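You operate a simulated robot arm through the tools that you are given. There is no shell and no other tool.

You are at the controls of a simulated robot arm. One attempt, no reset.

## Task
Pack up the book stand: book light folded dark, both page clips down, backrest flat.
Fine: clips down before the book comes off; stand it beside the green bookend before the backrest goes down. Set down upright: short grey book.

Only the result counts: the job must be done as asked and must still hold three seconds after the hand-in. Knocking over, shifting, dropping, spilling or breaking anything else fails it.

## Robot
A 7-joint arm with a three-finger gripper, fixed in place. Base frame: the origin is on the floor under the middle of its stand, x ahead of it, y to its left, z up; the work surface is at about z = 930. Lengths are in mm, angles in rad, forces in N, time in s.
It reaches about 1342 mm from its shoulder. Its first joint turns from -2.897 to 2.897 rad. Payload 2.69 kg.
The tool frame sits at the grasp point between the pads (the TCP): z along the fingers, y along the line on which they close. The tips reach 30 mm beyond it. The gripper opens to 128 mm; its body begins 117 mm behind the TCP.
Orientation is that of the tool frame in the base frame, as a unit quaternion [x, y, z, w]. With the fingers straight down and closing along the base's y, the tool's x points along the base's -x, its y along +y and its z along -z.

## Interface
- The arm moves only by the tool nudge_tool. Its argument "targets" is a list of rows, each a list of 3 entries, a list of its own where there are three numbers: the shift along the tool's x, y, z in units of 150 mm (1.0 is 150 mm), then the turn, a rotation vector about the tool's x, y, z in units of 180 degrees (1.0 is 180 degrees), then the opening in per cent of the stroke, from 0 (shut) to 100 (fully open). In form: [[[tx, ty, tz], [wx, wy, wz], claw], ...]. A call has 1 to 20 rows; each row is the pose to reach, as a shift and turn from the pose commanded when the call began, along the tool's axes at that moment. A call with a number of a shift or a turn outside -1 to 1 is refused whole. A row lasts 0.2 s, in which the tool goes at most 50 mm and 0.15 rad; a call with a longer step from one row to the next is refused whole, and so is a gripper value outside its range. A pose out of reach is approached as far as the arm can. The call stops where the force on the tool passes 90 N (or 10 N more than at its start, if that is more) or the arm is blocked; 0.2 s more then pass. The fingers move at their own pace (about 127 mm/s each) and stop on an object; they squeeze with about 25 N. The grip force told is the motor's: it shows also when the fingers shut on nothing. Time passes only in rows, and 0.2 s behind the last, so rows that repeat a pose let the fingers close. The reply holds the time, the measured pose of the TCP, the force on the tool along the base axes, the opening and the grip force, in the units named above and with some noise, with the torque about the TCP (base axes, N m) and any sound that the robot's microphone picked up.
- Cameras (640 x 400 px; columns grow to the right, rows downward): "scene" is fixed at [221.1, 498.9, 1501.7]; the picture's right is [0.03, -1.00, 0.00], its down [-0.60, -0.02, -0.80] and it looks along [0.80, 0.03, -0.60] (base axes); focal length 227 px, centre (320, 200). "wrist" rides on the gripper at [58, 54, -131] in the tool frame; the picture's right is [-0.68, 0.74, 0.00], its down [-0.62, -0.57, -0.55] and it looks along [-0.40, -0.37, 0.84] (tool axes); focal length 234 px, centre (320, 200). There is no depth. A picture from a camera that has moved, and an enlarged one, comes with that camera's place and axes in the base frame and with its lens.
- camera(camera): a new picture of that camera. No time passes.
- raise_lower(by): moves the trunk up (or, below 0, down) by that many mm; the arm rides with it, the base frame stays. It gives what a move gives, with no picture.
- enlarge(camera, box): a new picture of the part [left, top, right, bottom] of that camera's present view, enlarged. No time passes.
- close_job(): hands the job in; it is judged then, once.

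Nothing tells you positions but the pictures and the camera data. Unless the task says otherwise, let go and move clear before handing in.

The tools are called after "Call:" as name(argument=value, ...) on one line, values as JSON. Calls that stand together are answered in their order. nudge_tool: Moves the arm, as the interface text tells. Its arguments: {"type":"object","properties":{"targets":{"type":"array","items":{"type":"array"}}},"required":["targets"]} The other tools are called the same way: raise_lower (by) moves the trunk up or down; camera (camera) takes a picture; enlarge (camera, box) takes an enlarged picture of a part of a camera's view; close_job () hands the job in.

At the start:

```text
t: 0.0
ee_pos: [541.8, 439.0, 1362.6]
orientation: [0.001, 1.0, 0.0, 0.0]
wrist_force: [-0.6, 0.8, 1.0]
torque: [0.0, -0.02, 0.01]
opening: 128.0
finger_force: 0.0
trunk travel left (down, up): [-150.0, 200.0]
```

scene: 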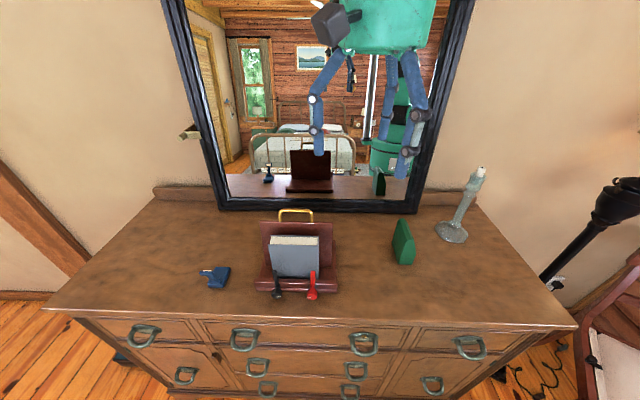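
wrist: 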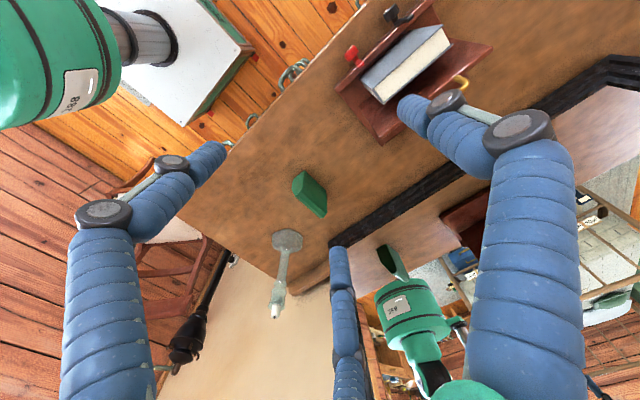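

I see the dresser with a dark red book stand holding a grey book, two clips (one black, one red) in front, a blue item at left, a green bookend on the right and a glass candlestick/lamp. I will look at enlarged views first.

Call:
enlarge(camera="scene", box=[240, 195, 360, 310])

Call:
enlarge(camera="scene", box=[180, 190, 480, 310])

Call:
enlarge(camera="wrist", box=[320, 0, 520, 150])

Call:
enlarge(camera="scene", box=[180, 240, 260, 300])

```text
3.48 times, centred on (300, 252) of scene
camera zoom: at [221.1, 498.9, 1501.7], right [0.03, -1.0, 0.0], down [-0.6, -0.02, -0.8], along [0.8, 0.03, -0.6], focal length 790 px, centre (390, 17)
```

zoom: 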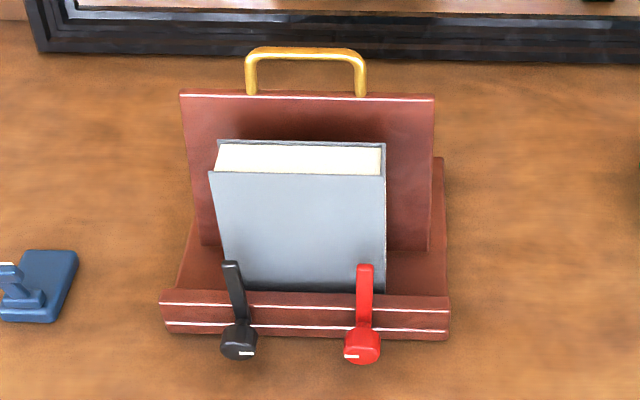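

```text
2.13 times, centred on (330, 250) of scene
camera zoom: at [221.1, 498.9, 1501.7], right [0.03, -1.0, 0.0], down [-0.6, -0.02, -0.8], along [0.8, 0.03, -0.6], focal length 484 px, centre (299, 93)
```

zoom: 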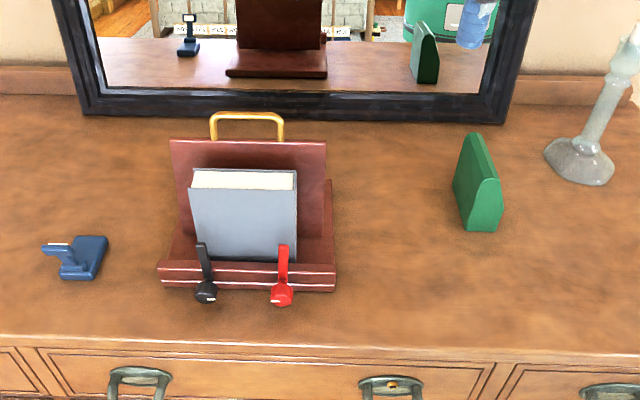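

```text
2.67 times, centred on (420, 75) of wrist
camera zoom: at [485.0, 492.7, 1493.0], right [0.68, 0.74, 0.0], down [0.62, -0.57, 0.55], along [0.4, -0.37, -0.84], focal length 624 px, centre (53, 533)
```

zoom: 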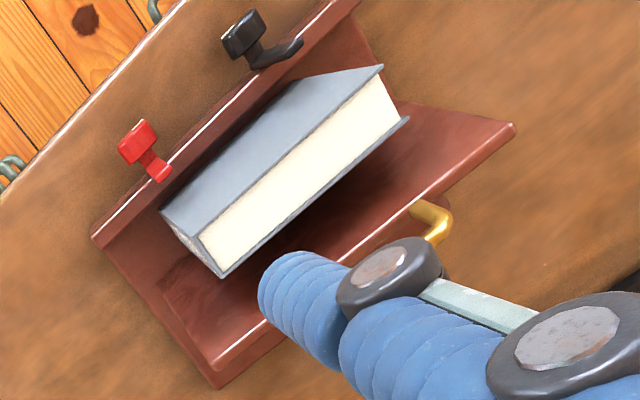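

```text
6.67 times, centred on (220, 270) of scene
camera zoom: at [221.1, 498.9, 1501.7], right [0.03, -1.0, 0.0], down [-0.6, -0.02, -0.8], along [0.8, 0.03, -0.6], focal length 1514 px, centre (987, -267)
```

zoom: 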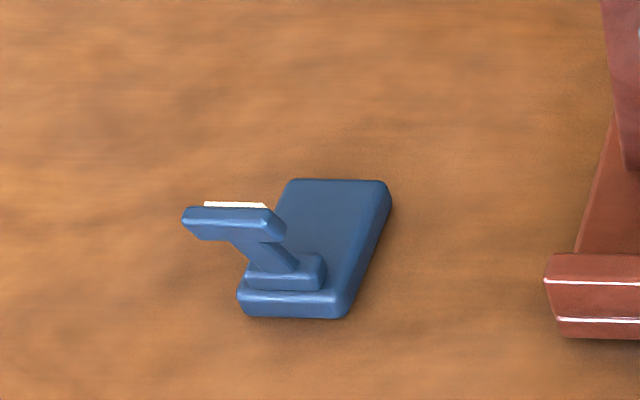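

The stand sits at about x 564–745, y 468–688; the light is at about (595, 800), and the bookend is to the right at around y 300. I'll move the arm left and a bit lower to get close wrist views of the light and clips.

Call:
nudge_tool(targets=[[[0.05, 0.25, 0.15], [0, 0, 0], 100], [[0.1, 0.5, 0.3], [0, 0, 0], 100], [[0.15, 0.75, 0.45], [0, 0, 0], 100], [[0.2, 1.0, 0.6], [0, 0, 0], 100]])

Call:
camera(camera="wrist")

```text
t: 1.0
ee_pos: [511.8, 589.9, 1271.3]
orientation: [0.0, 1.0, 0.0, 0.0]
wrist_force: [0.4, -0.4, 0.7]
torque: [0.02, 0.02, 0.0]
opening: 127.9
finger_force: 0.0
trunk travel left (down, up): [-150.0, 200.0]
```

```text
taken
camera wrist: at [455.1, 642.6, 1402.1], right [0.68, 0.74, 0.0], down [0.62, -0.57, 0.55], along [0.4, -0.37, -0.84], focal length 234 px, centre (320, 200)
```

wrist: 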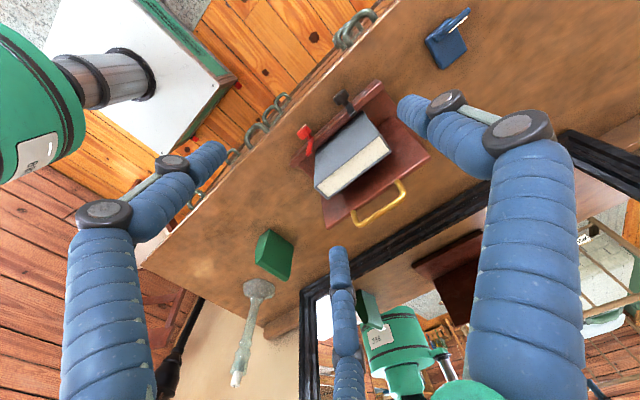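

The gripper has one finger on +y and two on −y. I'll zoom in on the stand and the light from here.

Call:
enlarge(camera="wrist", box=[280, 70, 440, 230])

Call:
enlarge(camera="wrist", box=[410, 0, 490, 75])

Call:
enlarge(camera="wrist", box=[220, 210, 320, 300])

```text
2.50 times, centred on (360, 150) of wrist
camera zoom: at [455.1, 642.6, 1402.1], right [0.68, 0.74, 0.0], down [0.62, -0.57, 0.55], along [0.4, -0.37, -0.84], focal length 585 px, centre (220, 325)
```

zoom: 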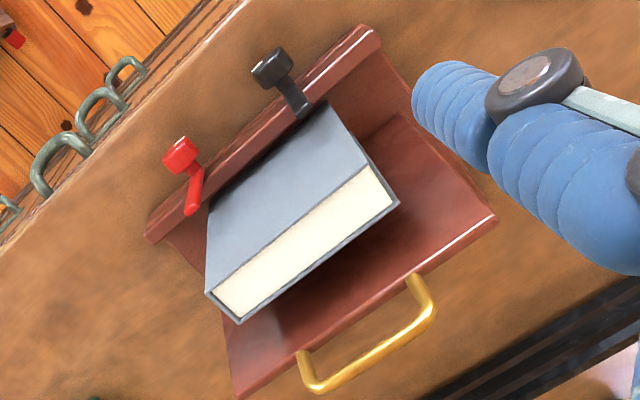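

```text
5.33 times, centred on (450, 38) of wrist
camera zoom: at [455.1, 642.6, 1402.1], right [0.68, 0.74, 0.0], down [0.62, -0.57, 0.55], along [0.4, -0.37, -0.84], focal length 1249 px, centre (-373, 1067)
```

zoom: 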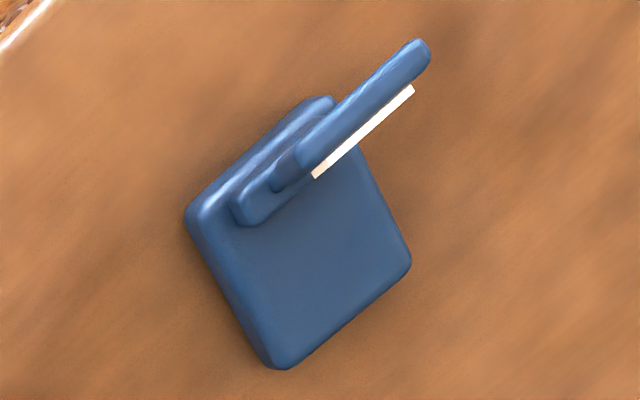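

```text
4.44 times, centred on (270, 255) of wrist
camera zoom: at [455.1, 642.6, 1402.1], right [0.68, 0.74, 0.0], down [0.62, -0.57, 0.55], along [0.4, -0.37, -0.84], focal length 1041 px, centre (542, -44)
```

zoom: 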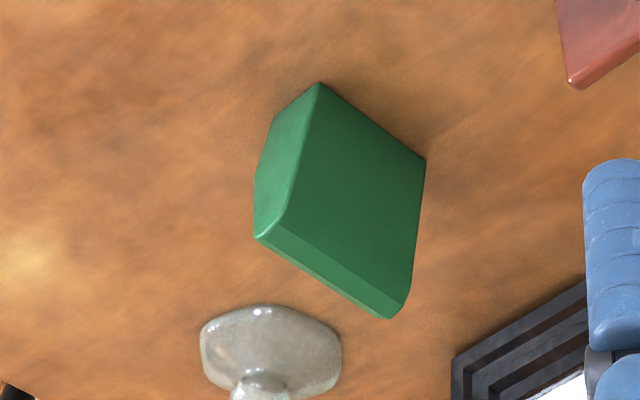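

The light's lit face points toward the mirror (+x), so it should fold toward +x onto its base. The clips stand up in front of the lip; I'll tilt the gripper to view them from the front.

Call:
nudge_tool(targets=[[[0.15, 0.04, 0.2], [0, -0.0444, 0], 100], [[0.3, 0.08, 0.4], [0, -0.0888, 0], 100], [[0.45, 0.12, 0.6], [0, -0.1332, 0], 100], [[0.6, 0.16, 0.8], [0, -0.1776, 0], 100], [[0.75, 0.2, 1.0], [0, -0.222, 0], 100]])

Call:
camera(camera="wrist")

Call:
camera(camera="scene")

```text
t: 2.2
ee_pos: [398.6, 619.4, 1122.2]
orientation: [0.0, 0.94, 0.001, 0.342]
wrist_force: [-0.3, 0.0, 0.3]
torque: [0.02, 0.05, 0.01]
opening: 128.0
finger_force: 0.1
trunk travel left (down, up): [-150.0, 200.0]
```

```text
taken
camera wrist: at [271.6, 672.1, 1185.4], right [0.52, 0.74, 0.44], down [0.12, -0.57, 0.82], along [0.85, -0.37, -0.38], focal length 234 px, centre (320, 200)
```

wrist: 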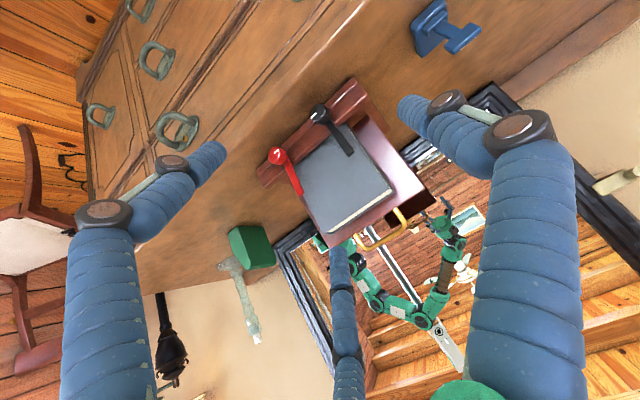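

```text
taken
```

scene: 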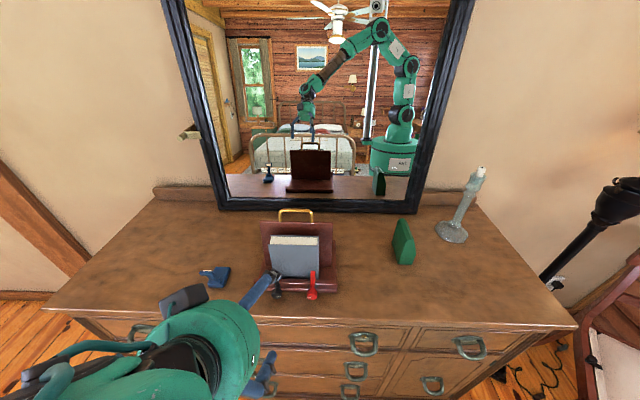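

Call:
enlarge(camera="wrist", box=[240, 70, 400, 230])

Call:
enlarge(camera="wrist", box=[395, 0, 495, 80])

Call:
enlarge(camera="wrist", box=[255, 95, 335, 155])

```text
2.50 times, centred on (320, 150) of wrist
camera zoom: at [271.6, 672.1, 1185.4], right [0.52, 0.74, 0.44], down [0.12, -0.57, 0.82], along [0.85, -0.37, -0.38], focal length 585 px, centre (320, 325)
```

zoom: 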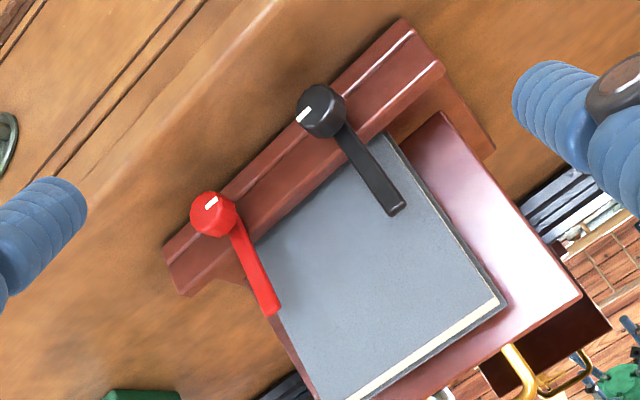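

```text
5.00 times, centred on (445, 40) of wrist
camera zoom: at [271.6, 672.1, 1185.4], right [0.52, 0.74, 0.44], down [0.12, -0.57, 0.82], along [0.85, -0.37, -0.38], focal length 1171 px, centre (-305, 1000)
```

zoom: 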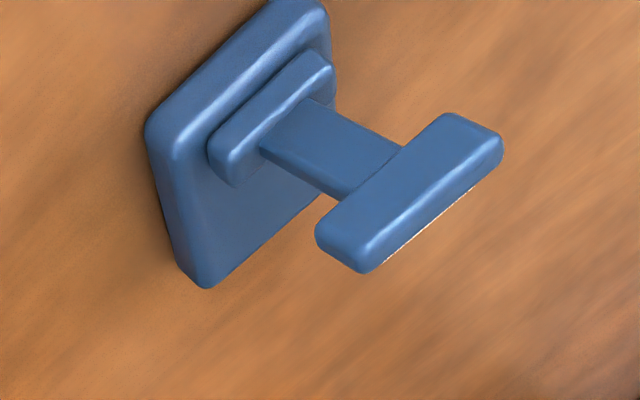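

```text
6.67 times, centred on (295, 125) of wrist
camera zoom: at [271.6, 672.1, 1185.4], right [0.52, 0.74, 0.44], down [0.12, -0.57, 0.82], along [0.85, -0.37, -0.38], focal length 1561 px, centre (487, 700)
```

zoom: 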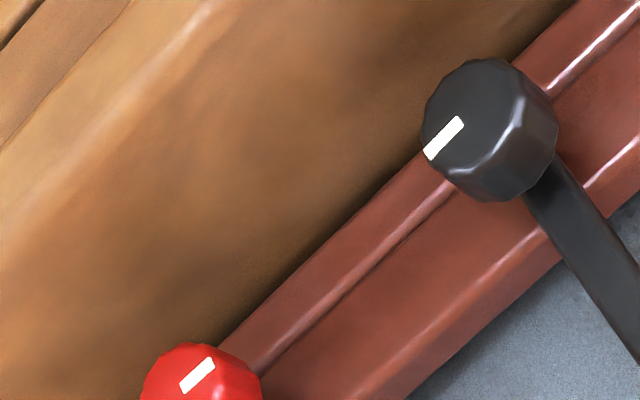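

The clips are octagonal knobs on the lip's front with levers pointing up, so they turn about an axis along x. I'll take tighter crops of the knobs to read their index marks and axis.

Call:
enlarge(camera="wrist", box=[300, 95, 360, 160])

Call:
enlarge(camera="wrist", box=[260, 140, 320, 205])

Call:
enlarge(camera="scene", box=[265, 260, 325, 305])

```text
6.15 times, centred on (330, 128) of wrist
camera zoom: at [271.6, 672.1, 1185.4], right [0.52, 0.74, 0.44], down [0.12, -0.57, 0.82], along [0.85, -0.37, -0.38], focal length 1441 px, centre (258, 646)
```

zoom: 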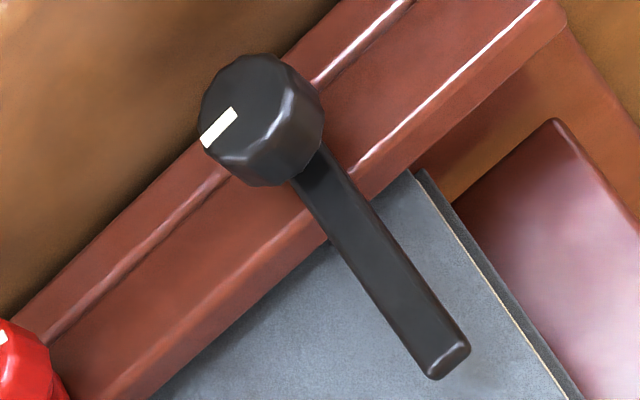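

```text
6.15 times, centred on (290, 172) of wrist
camera zoom: at [271.6, 672.1, 1185.4], right [0.52, 0.74, 0.44], down [0.12, -0.57, 0.82], along [0.85, -0.37, -0.38], focal length 1441 px, centre (505, 369)
```

zoom: 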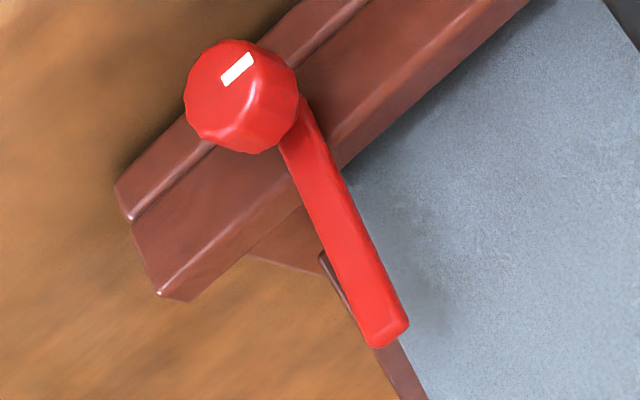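

```text
8.89 times, centred on (295, 282) of scene
camera zoom: at [221.1, 498.9, 1501.7], right [0.03, -1.0, 0.0], down [-0.6, -0.02, -0.8], along [0.8, 0.03, -0.6], focal length 2018 px, centre (542, -533)
```

zoom: 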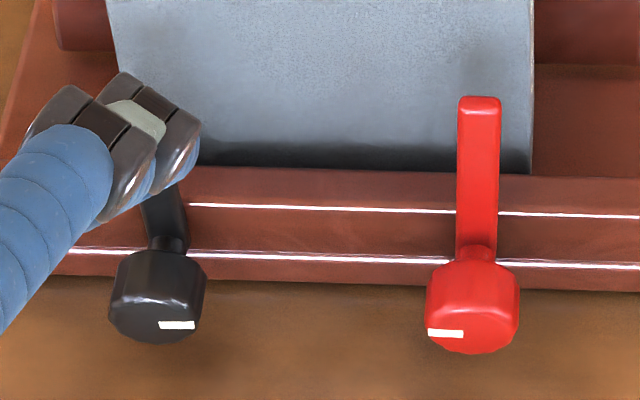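

Hubs are at about (546, 620, 949) and (544, 527, 950) with levers about 76 mm up to z ≈ 1026. Before poking anything I'll close the fingers in free space to see the closed shape.

Call:
nudge_tool(targets=[[[0, 0, 0], [0, 0, 0], 0], [[0, 0, 0], [0, 0, 0], 0], [[0, 0, 0], [0, 0, 0], 0], [[0, 0, 0], [0, 0, 0], 0]])

Call:
camera(camera="wrist")

Call:
camera(camera="scene")

```text
t: 3.2
ee_pos: [398.8, 618.7, 1121.0]
orientation: [-0.001, 0.94, 0.001, 0.342]
wrist_force: [0.2, -0.3, -0.5]
torque: [0.03, -0.03, 0.05]
opening: 2.1
finger_force: 25.0
trunk travel left (down, up): [-150.0, 200.0]
```

```text
taken
camera wrist: at [271.6, 671.9, 1185.4], right [0.52, 0.74, 0.43], down [0.12, -0.57, 0.82], along [0.85, -0.37, -0.38], focal length 234 px, centre (320, 200)
```

wrist: 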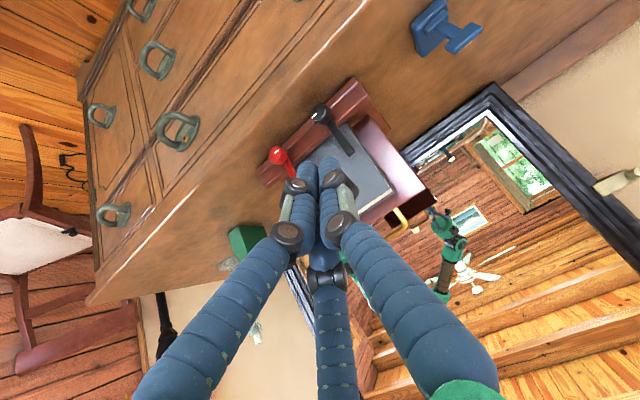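

```text
taken
```

scene: 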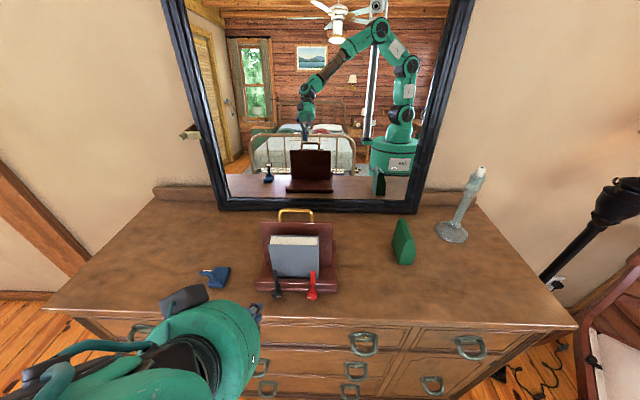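

Closed, the fingertips form a compact poker. I put the light's head at about (570, 804, 995) and its hinge at about (581, 801, 952). I'll bring the closed gripper upright in front of it, on the −x side.

Call:
nudge_tool(targets=[[[-0.094, 0.187, 0.096], [0, 0.0444, 0], 0], [[-0.187, 0.373, 0.192], [0, 0.0888, 0], 0], [[-0.281, 0.56, 0.288], [0, 0.1332, 0], 0], [[-0.374, 0.746, 0.384], [0, 0.1776, 0], 0], [[-0.468, 0.933, 0.48], [0, 0.222, 0], 0]])

Call:
camera(camera="wrist")

Call:
camera(camera="scene")

```text
t: 4.4
ee_pos: [498.1, 760.1, 1109.1]
orientation: [0.0, 1.0, 0.0, -0.001]
wrist_force: [0.1, -0.3, 0.4]
torque: [-0.03, -0.04, 0.0]
opening: 2.1
finger_force: 24.6
trunk travel left (down, up): [-150.0, 200.0]
```

```text
taken
camera wrist: at [442.3, 813.1, 1241.4], right [0.68, 0.74, 0.0], down [0.62, -0.56, 0.55], along [0.4, -0.37, -0.84], focal length 234 px, centre (320, 200)
```

wrist: 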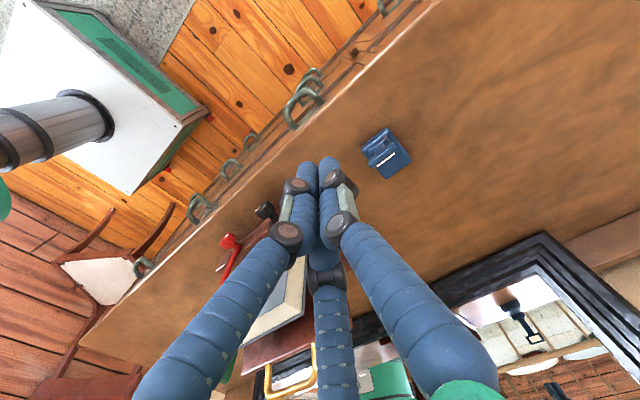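

```text
taken
```

scene: 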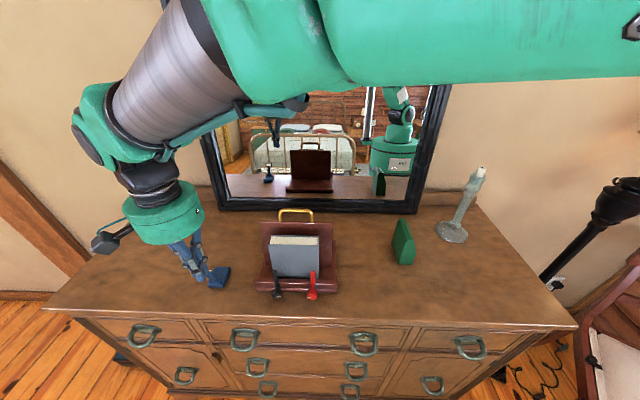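

Call:
enlarge(camera="wrist", box=[340, 110, 430, 190])

Call:
enlarge(camera="wrist", box=[280, 140, 380, 220])

```text
5.00 times, centred on (385, 150) of wrist
camera zoom: at [442.3, 813.1, 1241.4], right [0.68, 0.74, 0.0], down [0.62, -0.56, 0.55], along [0.4, -0.37, -0.84], focal length 1171 px, centre (-5, 450)
```

zoom: 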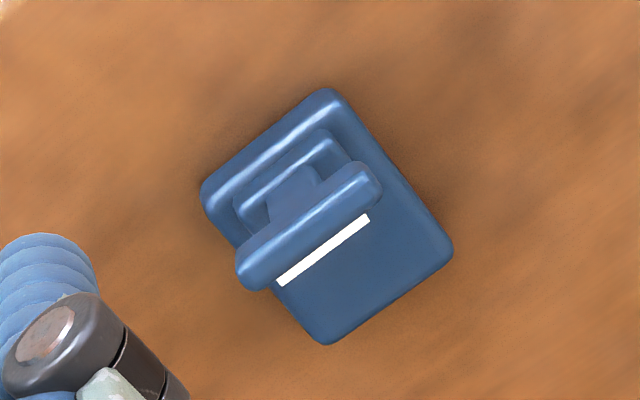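

```text
5.00 times, centred on (330, 180) of wrist
camera zoom: at [442.3, 813.1, 1241.4], right [0.68, 0.74, 0.0], down [0.62, -0.56, 0.55], along [0.4, -0.37, -0.84], focal length 1171 px, centre (270, 300)
```

zoom: 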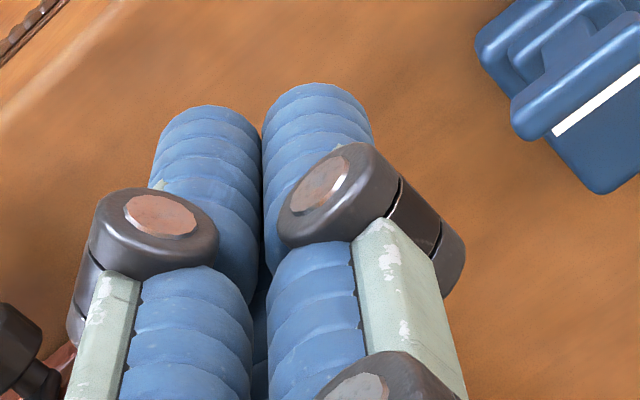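

The lit strip is on the +x face, and the head centre is near (561–570, 800, 995). I'll lower the closed fingers to head height just in front of it.

Call:
nudge_tool(targets=[[[-0.02, 0.09, 0.24], [0, 0, 0], 0], [[-0.04, 0.18, 0.48], [0, 0, 0], 0], [[-0.06, 0.267, 0.713], [0, 0, 0], 0]])

Call:
camera(camera="wrist")

Call:
enlarge(camera="scene", box=[160, 220, 260, 300])

```text
t: 5.2
ee_pos: [509.6, 799.8, 1003.3]
orientation: [-0.001, 1.0, 0.0, 0.0]
wrist_force: [-0.1, 0.0, 0.0]
torque: [0.03, 0.0, 0.02]
opening: 2.3
finger_force: 25.1
trunk travel left (down, up): [-150.0, 200.0]
```

```text
taken
camera wrist: at [452.0, 853.1, 1135.8], right [0.68, 0.74, 0.0], down [0.62, -0.57, 0.55], along [0.4, -0.37, -0.84], focal length 234 px, centre (320, 200)
```

wrist: 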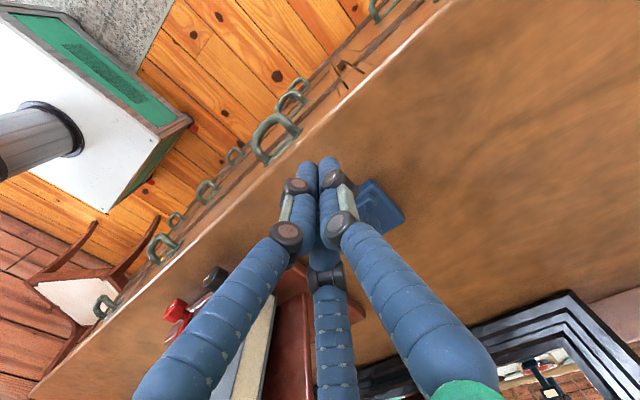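

```text
5.00 times, centred on (210, 260) of scene
camera zoom: at [221.1, 498.9, 1501.7], right [0.03, -1.0, 0.0], down [-0.6, -0.02, -0.8], along [0.8, 0.03, -0.6], focal length 1135 px, centre (870, -100)
```

zoom: 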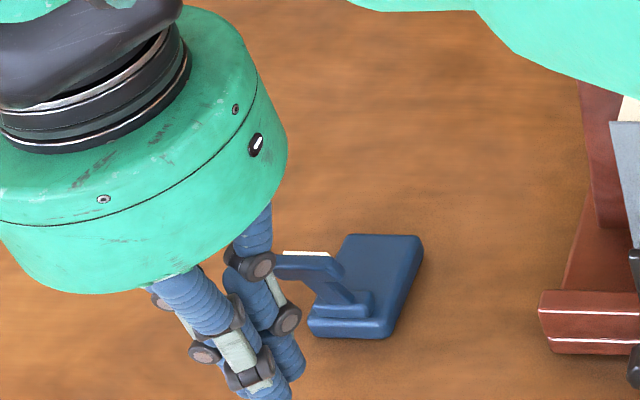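

The fingers are just ahead of the head. I'll push in small steps along +x and watch the force.

Call:
nudge_tool(targets=[[[-0.05, 0, 0], [0, 0, 0], 0], [[-0.1, 0, 0], [0, 0, 0], 0], [[-0.15, 0, 0], [0, 0, 0], 0], [[-0.2, 0, 0], [0, 0, 0], 0]])

Call:
enlarge(camera="scene", box=[160, 220, 260, 300])

Call:
enlarge(camera="wrist", box=[280, 130, 420, 240])

```text
t: 6.2
ee_pos: [538.6, 799.8, 1004.0]
orientation: [0.0, 1.0, 0.0, 0.0]
wrist_force: [0.0, -0.6, -0.3]
torque: [-0.02, -0.02, 0.02]
opening: 2.2
finger_force: 24.9
trunk travel left (down, up): [-150.0, 200.0]
```

```text
5.00 times, centred on (210, 260) of scene
camera zoom: at [221.1, 498.9, 1501.7], right [0.03, -1.0, 0.0], down [-0.6, -0.02, -0.8], along [0.8, 0.03, -0.6], focal length 1135 px, centre (870, -100)
```

zoom: 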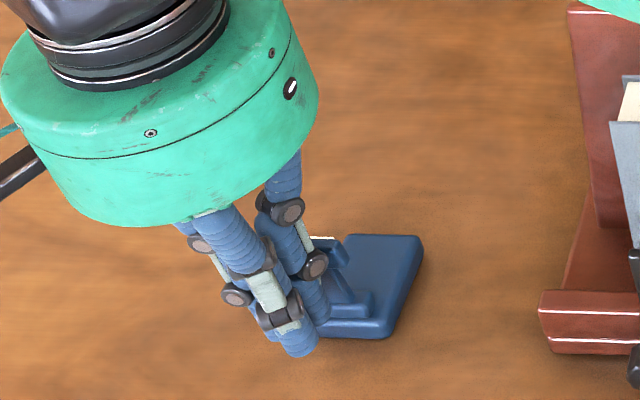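

```text
3.64 times, centred on (350, 185) of wrist
camera zoom: at [482.2, 852.9, 1135.5], right [0.68, 0.74, 0.0], down [0.62, -0.57, 0.55], along [0.4, -0.37, -0.84], focal length 852 px, centre (211, 254)
```

zoom: 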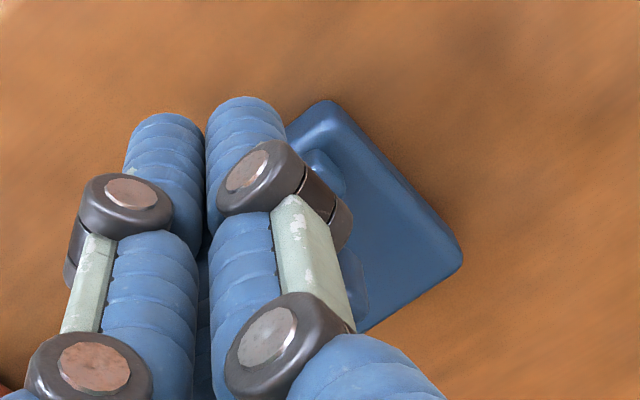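

No contact force yet at x 538.6. I'll continue in small steps.

Call:
nudge_tool(targets=[[[-0.04, 0, 0], [0, 0, 0], 0], [[-0.08, 0, 0], [0, 0, 0], 0], [[-0.12, 0, 0], [0, 0, 0], 0]])

Call:
enlarge(camera="scene", box=[160, 220, 260, 300])

Call:
enlarge(camera="scene", box=[250, 140, 310, 190])

```text
t: 7.0
ee_pos: [557.1, 800.2, 1005.3]
orientation: [0.0, 1.0, 0.0, 0.0]
wrist_force: [0.0, 0.2, -0.3]
torque: [-0.01, 0.01, -0.01]
opening: 2.2
finger_force: 25.5
trunk travel left (down, up): [-150.0, 200.0]
```

```text
5.00 times, centred on (210, 260) of scene
camera zoom: at [221.1, 498.9, 1501.7], right [0.03, -1.0, 0.0], down [-0.6, -0.02, -0.8], along [0.8, 0.03, -0.6], focal length 1135 px, centre (870, -100)
```

zoom: 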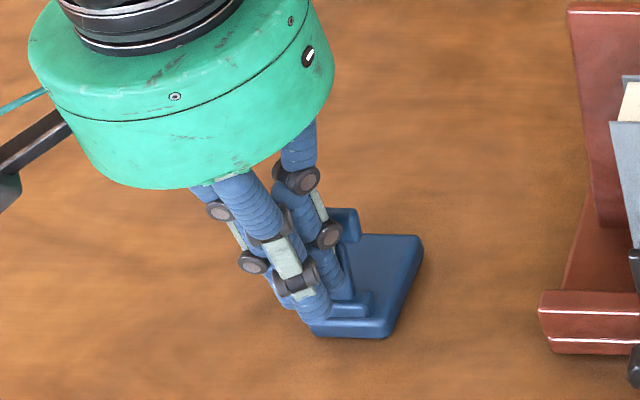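

```text
8.00 times, centred on (280, 165) of scene
camera zoom: at [221.1, 498.9, 1501.7], right [0.03, -1.0, 0.0], down [-0.6, -0.02, -0.8], along [0.8, 0.03, -0.6], focal length 1816 px, centre (640, 480)
```

zoom: 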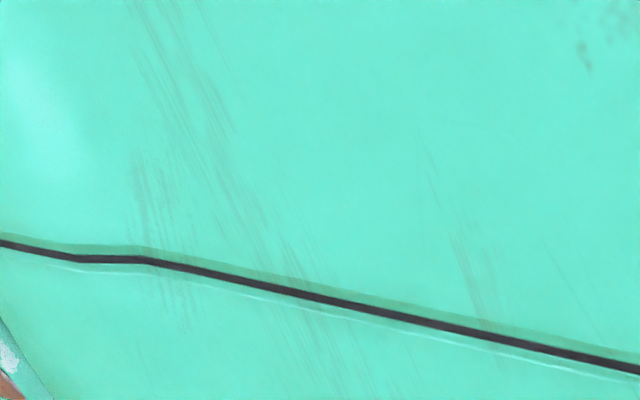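

The head is folding toward +x with negligible force, and the base hasn't moved. I'll keep pushing.

Call:
nudge_tool(targets=[[[-0.045, 0, 0], [0, 0, 0], 0], [[-0.09, 0, 0], [0, 0, 0], 0], [[-0.135, 0, 0], [0, 0, 0], 0], [[-0.18, 0, 0], [0, 0, 0], 0], [[-0.225, 0, 0], [0, 0, 0], 0]])

Call:
enlarge(camera="scene", box=[160, 220, 260, 300])

Call:
camera(camera="wrist")

```text
t: 8.2
ee_pos: [590.5, 799.5, 1004.5]
orientation: [0.0, 1.0, 0.0, 0.0]
wrist_force: [-0.2, 1.0, 0.0]
torque: [-0.01, -0.01, -0.02]
opening: 2.4
finger_force: 25.1
trunk travel left (down, up): [-150.0, 200.0]
```

```text
5.00 times, centred on (210, 260) of scene
camera zoom: at [221.1, 498.9, 1501.7], right [0.03, -1.0, 0.0], down [-0.6, -0.02, -0.8], along [0.8, 0.03, -0.6], focal length 1135 px, centre (870, -100)
```

zoom: 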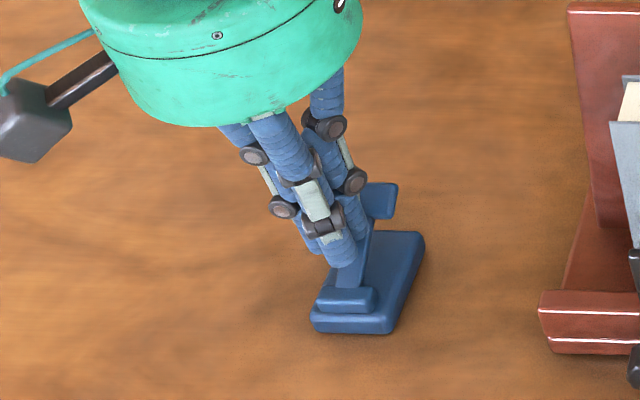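

```text
taken
camera wrist: at [533.5, 853.1, 1136.1], right [0.68, 0.74, 0.0], down [0.62, -0.57, 0.55], along [0.4, -0.37, -0.84], focal length 234 px, centre (320, 200)
```

wrist: 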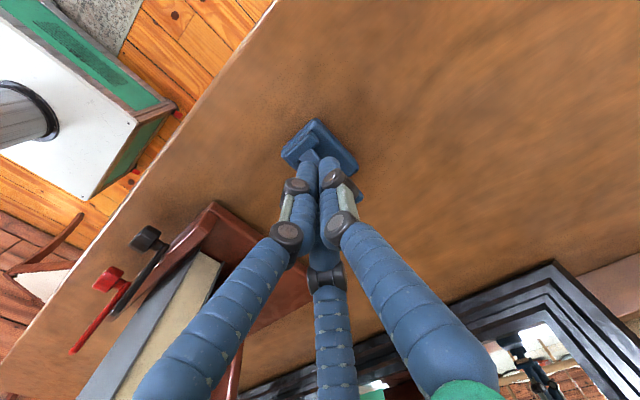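

The arm is far over now. I'll lift the fingers clear and look before pressing it fully down.

Call:
nudge_tool(targets=[[[0.05, 0, -0.15], [0, 0, 0], 0], [[0.1, 0, -0.4], [0, 0, 0], 0], [[0.2, 0, -0.6], [0, 0, 0], 0], [[0.4, 0, -0.6], [0, 0, 0], 0]])

Call:
enlarge(camera="scene", box=[160, 220, 260, 300])

Call:
camera(camera="wrist")

```text
t: 9.2
ee_pos: [529.4, 800.4, 1095.8]
orientation: [0.001, 1.0, -0.001, 0.0]
wrist_force: [0.4, 0.1, 0.1]
torque: [0.02, -0.03, 0.01]
opening: 2.2
finger_force: 25.4
trunk travel left (down, up): [-150.0, 200.0]
```

```text
5.00 times, centred on (210, 260) of scene
camera zoom: at [221.1, 498.9, 1501.7], right [0.03, -1.0, 0.0], down [-0.6, -0.02, -0.8], along [0.8, 0.03, -0.6], focal length 1135 px, centre (870, -100)
```

zoom: 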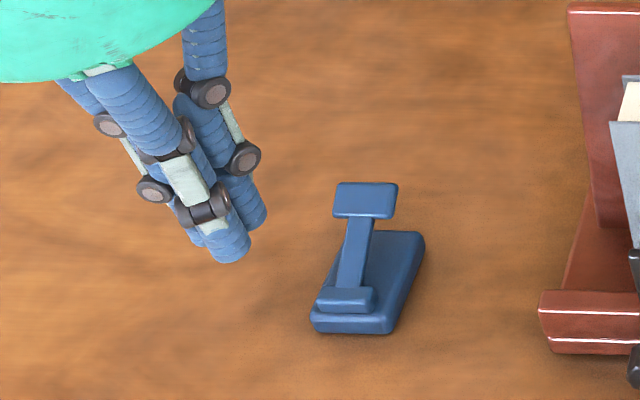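

```text
taken
camera wrist: at [472.4, 852.3, 1227.3], right [0.68, 0.74, 0.0], down [0.62, -0.57, 0.55], along [0.4, -0.37, -0.84], focal length 234 px, centre (320, 200)
```

wrist: 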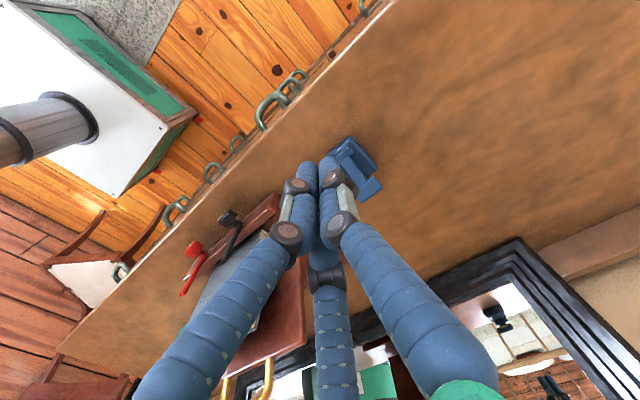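

The head is about 57° over, at roughly (625, 801, 980), and the base is still in place. I'll move above the head and press straight down.

Call:
nudge_tool(targets=[[[-0.3, 0, 0.0], [0, 0, 0], 0], [[-0.62, 0, 0.05], [0, 0, 0], 0], [[-0.63, 0, 0.25], [0, 0, 0], 0], [[-0.63, 0, 0.4], [0, 0, 0], 0]])

Call:
enlarge(camera="scene", box=[160, 220, 260, 300])

Call:
enlarge(camera="wrist", box=[270, 120, 390, 220])

```text
t: 10.2
ee_pos: [624.6, 800.6, 1035.2]
orientation: [0.0, 1.0, 0.0, 0.0]
wrist_force: [-1.3, 0.0, 0.9]
torque: [0.04, 0.0, 0.01]
opening: 2.2
finger_force: 25.1
trunk travel left (down, up): [-150.0, 200.0]
```

```text
5.00 times, centred on (210, 260) of scene
camera zoom: at [221.1, 498.9, 1501.7], right [0.03, -1.0, 0.0], down [-0.6, -0.02, -0.8], along [0.8, 0.03, -0.6], focal length 1135 px, centre (870, -100)
```

zoom: 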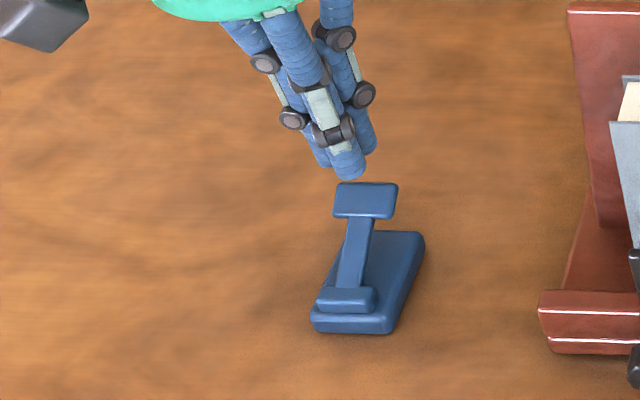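

```text
4.00 times, centred on (330, 170) of wrist
camera zoom: at [567.6, 853.6, 1166.0], right [0.68, 0.74, 0.0], down [0.62, -0.57, 0.55], along [0.4, -0.37, -0.84], focal length 937 px, centre (280, 320)
```

zoom: 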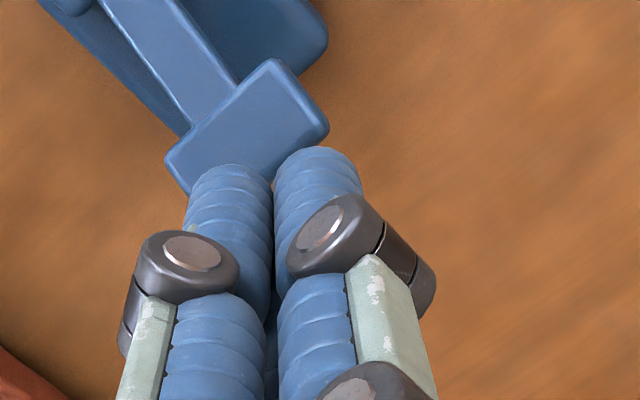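

The fingertips are aligned over the head. I'll press down in small steps.

Call:
nudge_tool(targets=[[[0.02, 0, 0.05], [0, 0, 0], 0], [[0.02, 0, 0.09], [0, 0, 0], 0], [[0.02, 0, 0.13], [0, 0, 0], 0], [[0.02, 0, 0.17], [0, 0, 0], 0], [[0.02, 0, 0.2], [0, 0, 0], 0]])

Call:
enlarge(camera="scene", box=[160, 220, 260, 300])

```text
t: 11.4
ee_pos: [621.9, 799.5, 1003.7]
orientation: [0.001, 1.0, 0.001, 0.0]
wrist_force: [-0.7, 0.1, 0.2]
torque: [0.01, 0.01, -0.01]
opening: 2.3
finger_force: 24.9
trunk travel left (down, up): [-150.0, 200.0]
```

```text
5.00 times, centred on (210, 260) of scene
camera zoom: at [221.1, 498.9, 1501.7], right [0.03, -1.0, 0.0], down [-0.6, -0.02, -0.8], along [0.8, 0.03, -0.6], focal length 1135 px, centre (870, -100)
```

zoom: 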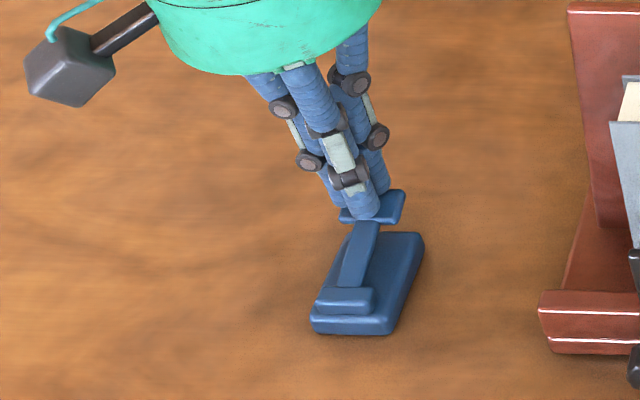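

The head is moving down under the tips with little force. I'll keep pressing gently.

Call:
nudge_tool(targets=[[[0, 0, 0.03], [0, 0, 0], 0], [[0, 0, 0.06], [0, 0, 0], 0], [[0, 0, 0.08], [0, 0, 0], 0]])

Call:
enlarge(camera="scene", box=[160, 220, 260, 300])

```text
t: 12.2
ee_pos: [620.7, 799.1, 992.7]
orientation: [0.0, 1.0, 0.0, 0.0]
wrist_force: [0.0, 0.7, 0.5]
torque: [0.0, 0.0, 0.0]
opening: 1.9
finger_force: 25.2
trunk travel left (down, up): [-150.0, 200.0]
```

```text
5.00 times, centred on (210, 260) of scene
camera zoom: at [221.1, 498.9, 1501.7], right [0.03, -1.0, 0.0], down [-0.6, -0.02, -0.8], along [0.8, 0.03, -0.6], focal length 1135 px, centre (870, -100)
```

zoom: 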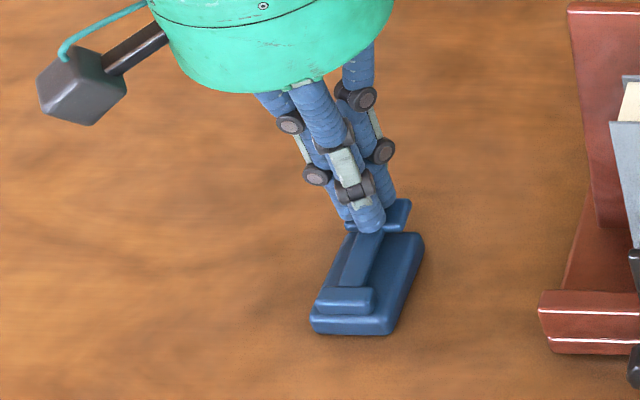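

Call:
nudge_tool(targets=[[[0, 0, 0.025], [0, 0, 0], 0], [[0, 0, 0.05], [0, 0, 0], 0], [[0, 0, 0.07], [0, 0, 0], 0]])

Call:
enlarge(camera="scene", box=[160, 220, 260, 300])

```text
t: 13.0
ee_pos: [622.1, 799.6, 984.6]
orientation: [0.0, 1.0, 0.001, 0.002]
wrist_force: [-2.9, -1.1, 13.1]
torque: [-0.09, 0.13, 0.02]
opening: 6.0
finger_force: 25.1
trunk travel left (down, up): [-150.0, 200.0]
```

```text
5.00 times, centred on (210, 260) of scene
camera zoom: at [221.1, 498.9, 1501.7], right [0.03, -1.0, 0.0], down [-0.6, -0.02, -0.8], along [0.8, 0.03, -0.6], focal length 1135 px, centre (870, -100)
```

zoom: 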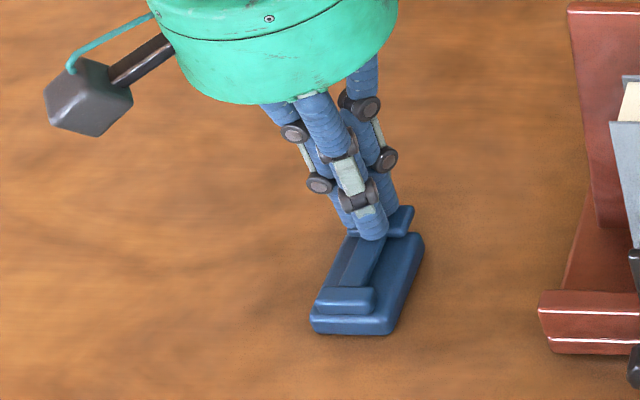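

The force rose to 13 N, so the head has reached its stop. I'll lift off and check.

Call:
nudge_tool(targets=[[[0, 0, -0.1], [0, 0, 0], 0], [[0, 0, -0.35], [0, 0, 0], 0], [[0, 0, -0.6], [0, 0, 0], 0], [[0.25, 0, -0.7], [0, 0, 0], 0], [[0.5, 0, -0.75], [0, 0, 0], 0]])

Call:
enlarge(camera="scene", box=[160, 220, 260, 300])

Call:
camera(camera="wrist")

Call:
enlarge(camera="wrist", box=[300, 110, 400, 210])

```text
t: 14.2
ee_pos: [545.6, 800.1, 1094.7]
orientation: [0.0, 1.0, -0.001, 0.0]
wrist_force: [0.2, 0.1, 0.1]
torque: [-0.04, -0.04, 0.01]
opening: 2.1
finger_force: 25.1
trunk travel left (down, up): [-150.0, 200.0]
```

```text
5.00 times, centred on (210, 260) of scene
camera zoom: at [221.1, 498.9, 1501.7], right [0.03, -1.0, 0.0], down [-0.6, -0.02, -0.8], along [0.8, 0.03, -0.6], focal length 1135 px, centre (870, -100)
```

zoom: 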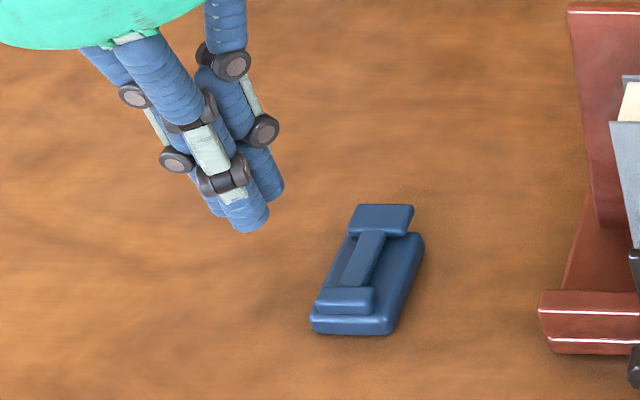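

```text
taken
camera wrist: at [489.3, 852.1, 1226.2], right [0.68, 0.74, 0.0], down [0.62, -0.57, 0.55], along [0.4, -0.37, -0.84], focal length 234 px, centre (320, 200)
```

wrist: 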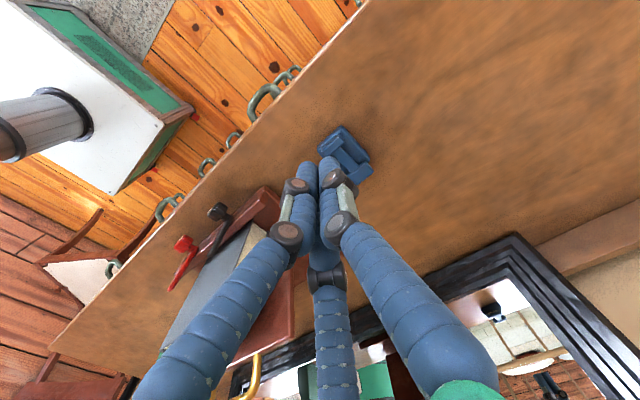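

```text
4.00 times, centred on (350, 160) of wrist
camera zoom: at [489.3, 852.1, 1226.2], right [0.68, 0.74, 0.0], down [0.62, -0.57, 0.55], along [0.4, -0.37, -0.84], focal length 937 px, centre (200, 360)
```

zoom: 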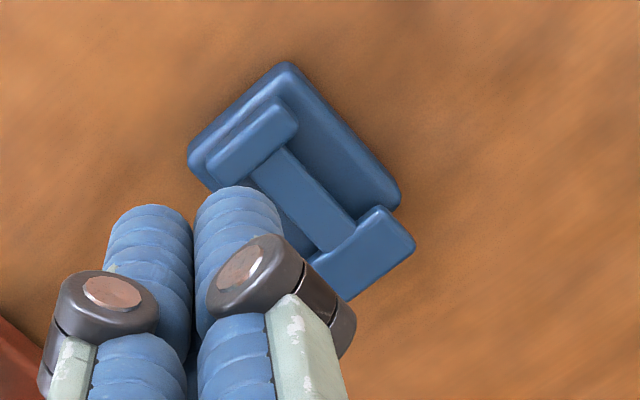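

The light is folded flat onto its base with no lit strip visible. Next are the clips: both levers can't swing inward without colliding (they are 94 mm apart and 76 mm long each), so they probably swing outward. I'll move the closed fingers in front of the stand, between the two levers.

Call:
nudge_tool(targets=[[[0.15, -0.25, 0], [0, 0, 0], 0], [[0.3, -0.5, 0], [0, 0, 0], 0], [[0.35, -0.75, 0], [0, 0, 0], 0], [[0.4, -1.0, 0], [0, 0, 0], 0]])

Call:
nudge_tool(targets=[[[0, -0.25, 0.1], [0, 0, 0], 0], [[0, -0.5, 0.2], [0, 0, 0], 0]])

Call:
camera(camera="wrist")

Call:
enlarge(camera="scene", box=[240, 210, 360, 300])

```text
t: 15.2
ee_pos: [485.9, 650.1, 1094.3]
orientation: [0.0, 1.0, 0.0, 0.0]
wrist_force: [0.0, 0.7, -0.1]
torque: [-0.06, 0.0, 0.01]
opening: 2.4
finger_force: 25.3
trunk travel left (down, up): [-150.0, 200.0]
```

```text
t: 15.8
ee_pos: [487.1, 573.5, 1064.6]
orientation: [0.0, 1.0, 0.0, 0.0]
wrist_force: [-0.1, 0.4, 1.0]
torque: [-0.02, 0.03, 0.03]
opening: 2.5
finger_force: 24.7
trunk travel left (down, up): [-150.0, 200.0]
```

```text
taken
camera wrist: at [429.3, 628.1, 1195.6], right [0.68, 0.74, 0.0], down [0.62, -0.57, 0.55], along [0.4, -0.37, -0.84], focal length 234 px, centre (320, 200)
```

wrist: 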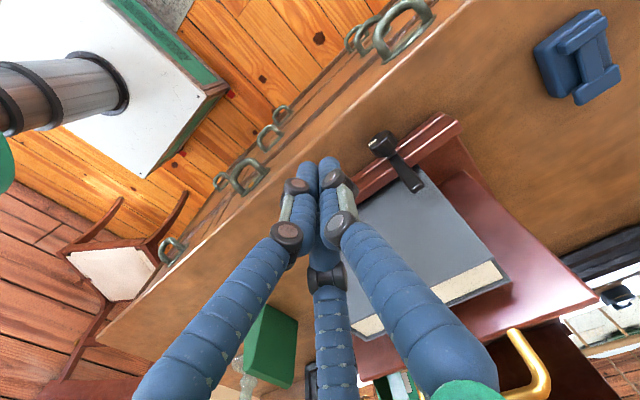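

```text
4.44 times, centred on (300, 255) of scene
camera zoom: at [221.1, 498.9, 1501.7], right [0.03, -1.0, 0.0], down [-0.6, -0.02, -0.8], along [0.8, 0.03, -0.6], focal length 1009 px, centre (409, -44)
```

zoom: 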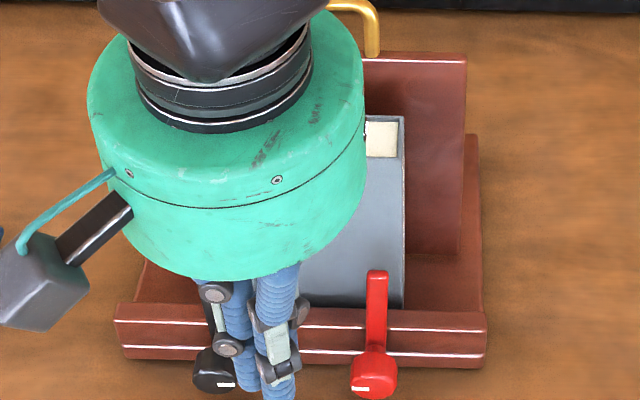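

Call:
enlarge(camera="wrist", box=[340, 100, 540, 320])

Call:
enlarge(camera="wrist", box=[360, 120, 440, 200])

```text
1.82 times, centred on (440, 210) of wrist
camera zoom: at [429.3, 628.1, 1195.6], right [0.68, 0.74, 0.0], down [0.62, -0.57, 0.55], along [0.4, -0.37, -0.84], focal length 426 px, centre (102, 182)
```

zoom: 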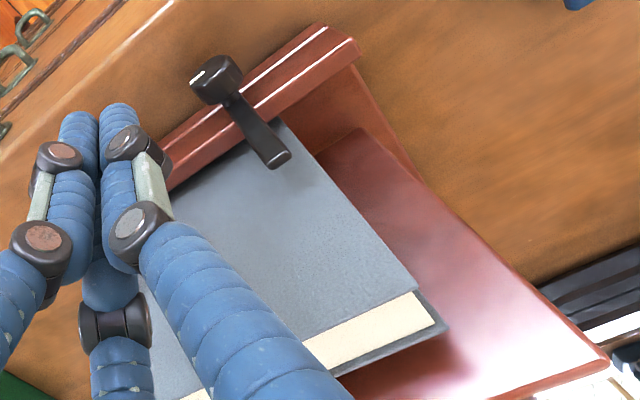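

```text
5.00 times, centred on (400, 160) of wrist
camera zoom: at [429.3, 628.1, 1195.6], right [0.68, 0.74, 0.0], down [0.62, -0.57, 0.55], along [0.4, -0.37, -0.84], focal length 1171 px, centre (-80, 400)
```

zoom: 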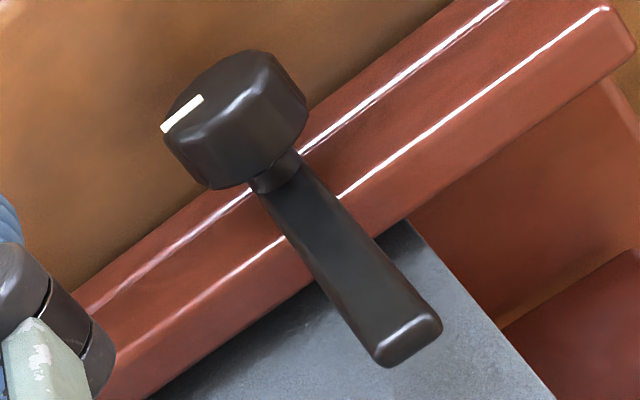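

The levers sit on a shaft behind each knob and turn about x, with the tips at x ≈ 555. I'll move the fingers between them at z ≈ 1035, then push the red lever outward (−y) gently.

Call:
nudge_tool(targets=[[[-0.15, 0, 0.1], [0, 0, 0], 0], [[-0.3, 0, 0.2], [0, 0, 0], 0], [[-0.41, 0, 0.2], [0, 0, 0], 0], [[-0.41, -0.06, 0.2], [0, 0, 0], 0], [[-0.41, -0.12, 0.2], [0, 0, 0], 0]])

Call:
enlarge(camera="scene", box=[240, 210, 360, 300])

Call:
camera(camera="wrist")

```text
t: 17.0
ee_pos: [547.9, 556.2, 1033.2]
orientation: [0.001, 1.0, 0.0, 0.0]
wrist_force: [0.7, 0.4, 0.1]
torque: [0.0, -0.01, -0.02]
opening: 2.1
finger_force: 24.6
trunk travel left (down, up): [-150.0, 200.0]
```

```text
4.44 times, centred on (300, 255) of scene
camera zoom: at [221.1, 498.9, 1501.7], right [0.03, -1.0, 0.0], down [-0.6, -0.02, -0.8], along [0.8, 0.03, -0.6], focal length 1009 px, centre (409, -44)
```

zoom: 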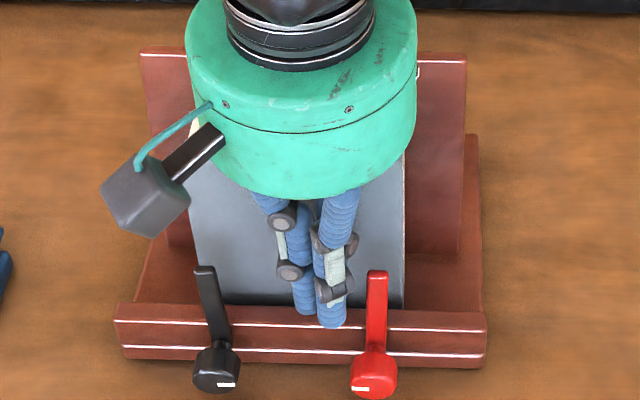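

```text
taken
camera wrist: at [491.2, 609.7, 1165.8], right [0.68, 0.74, 0.0], down [0.62, -0.57, 0.55], along [0.4, -0.37, -0.84], focal length 234 px, centre (320, 200)
```

wrist: 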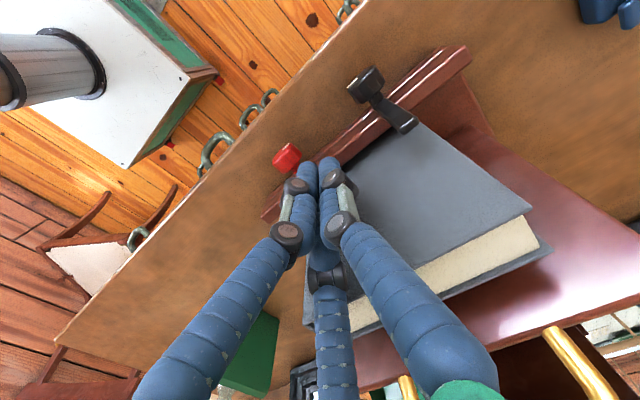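

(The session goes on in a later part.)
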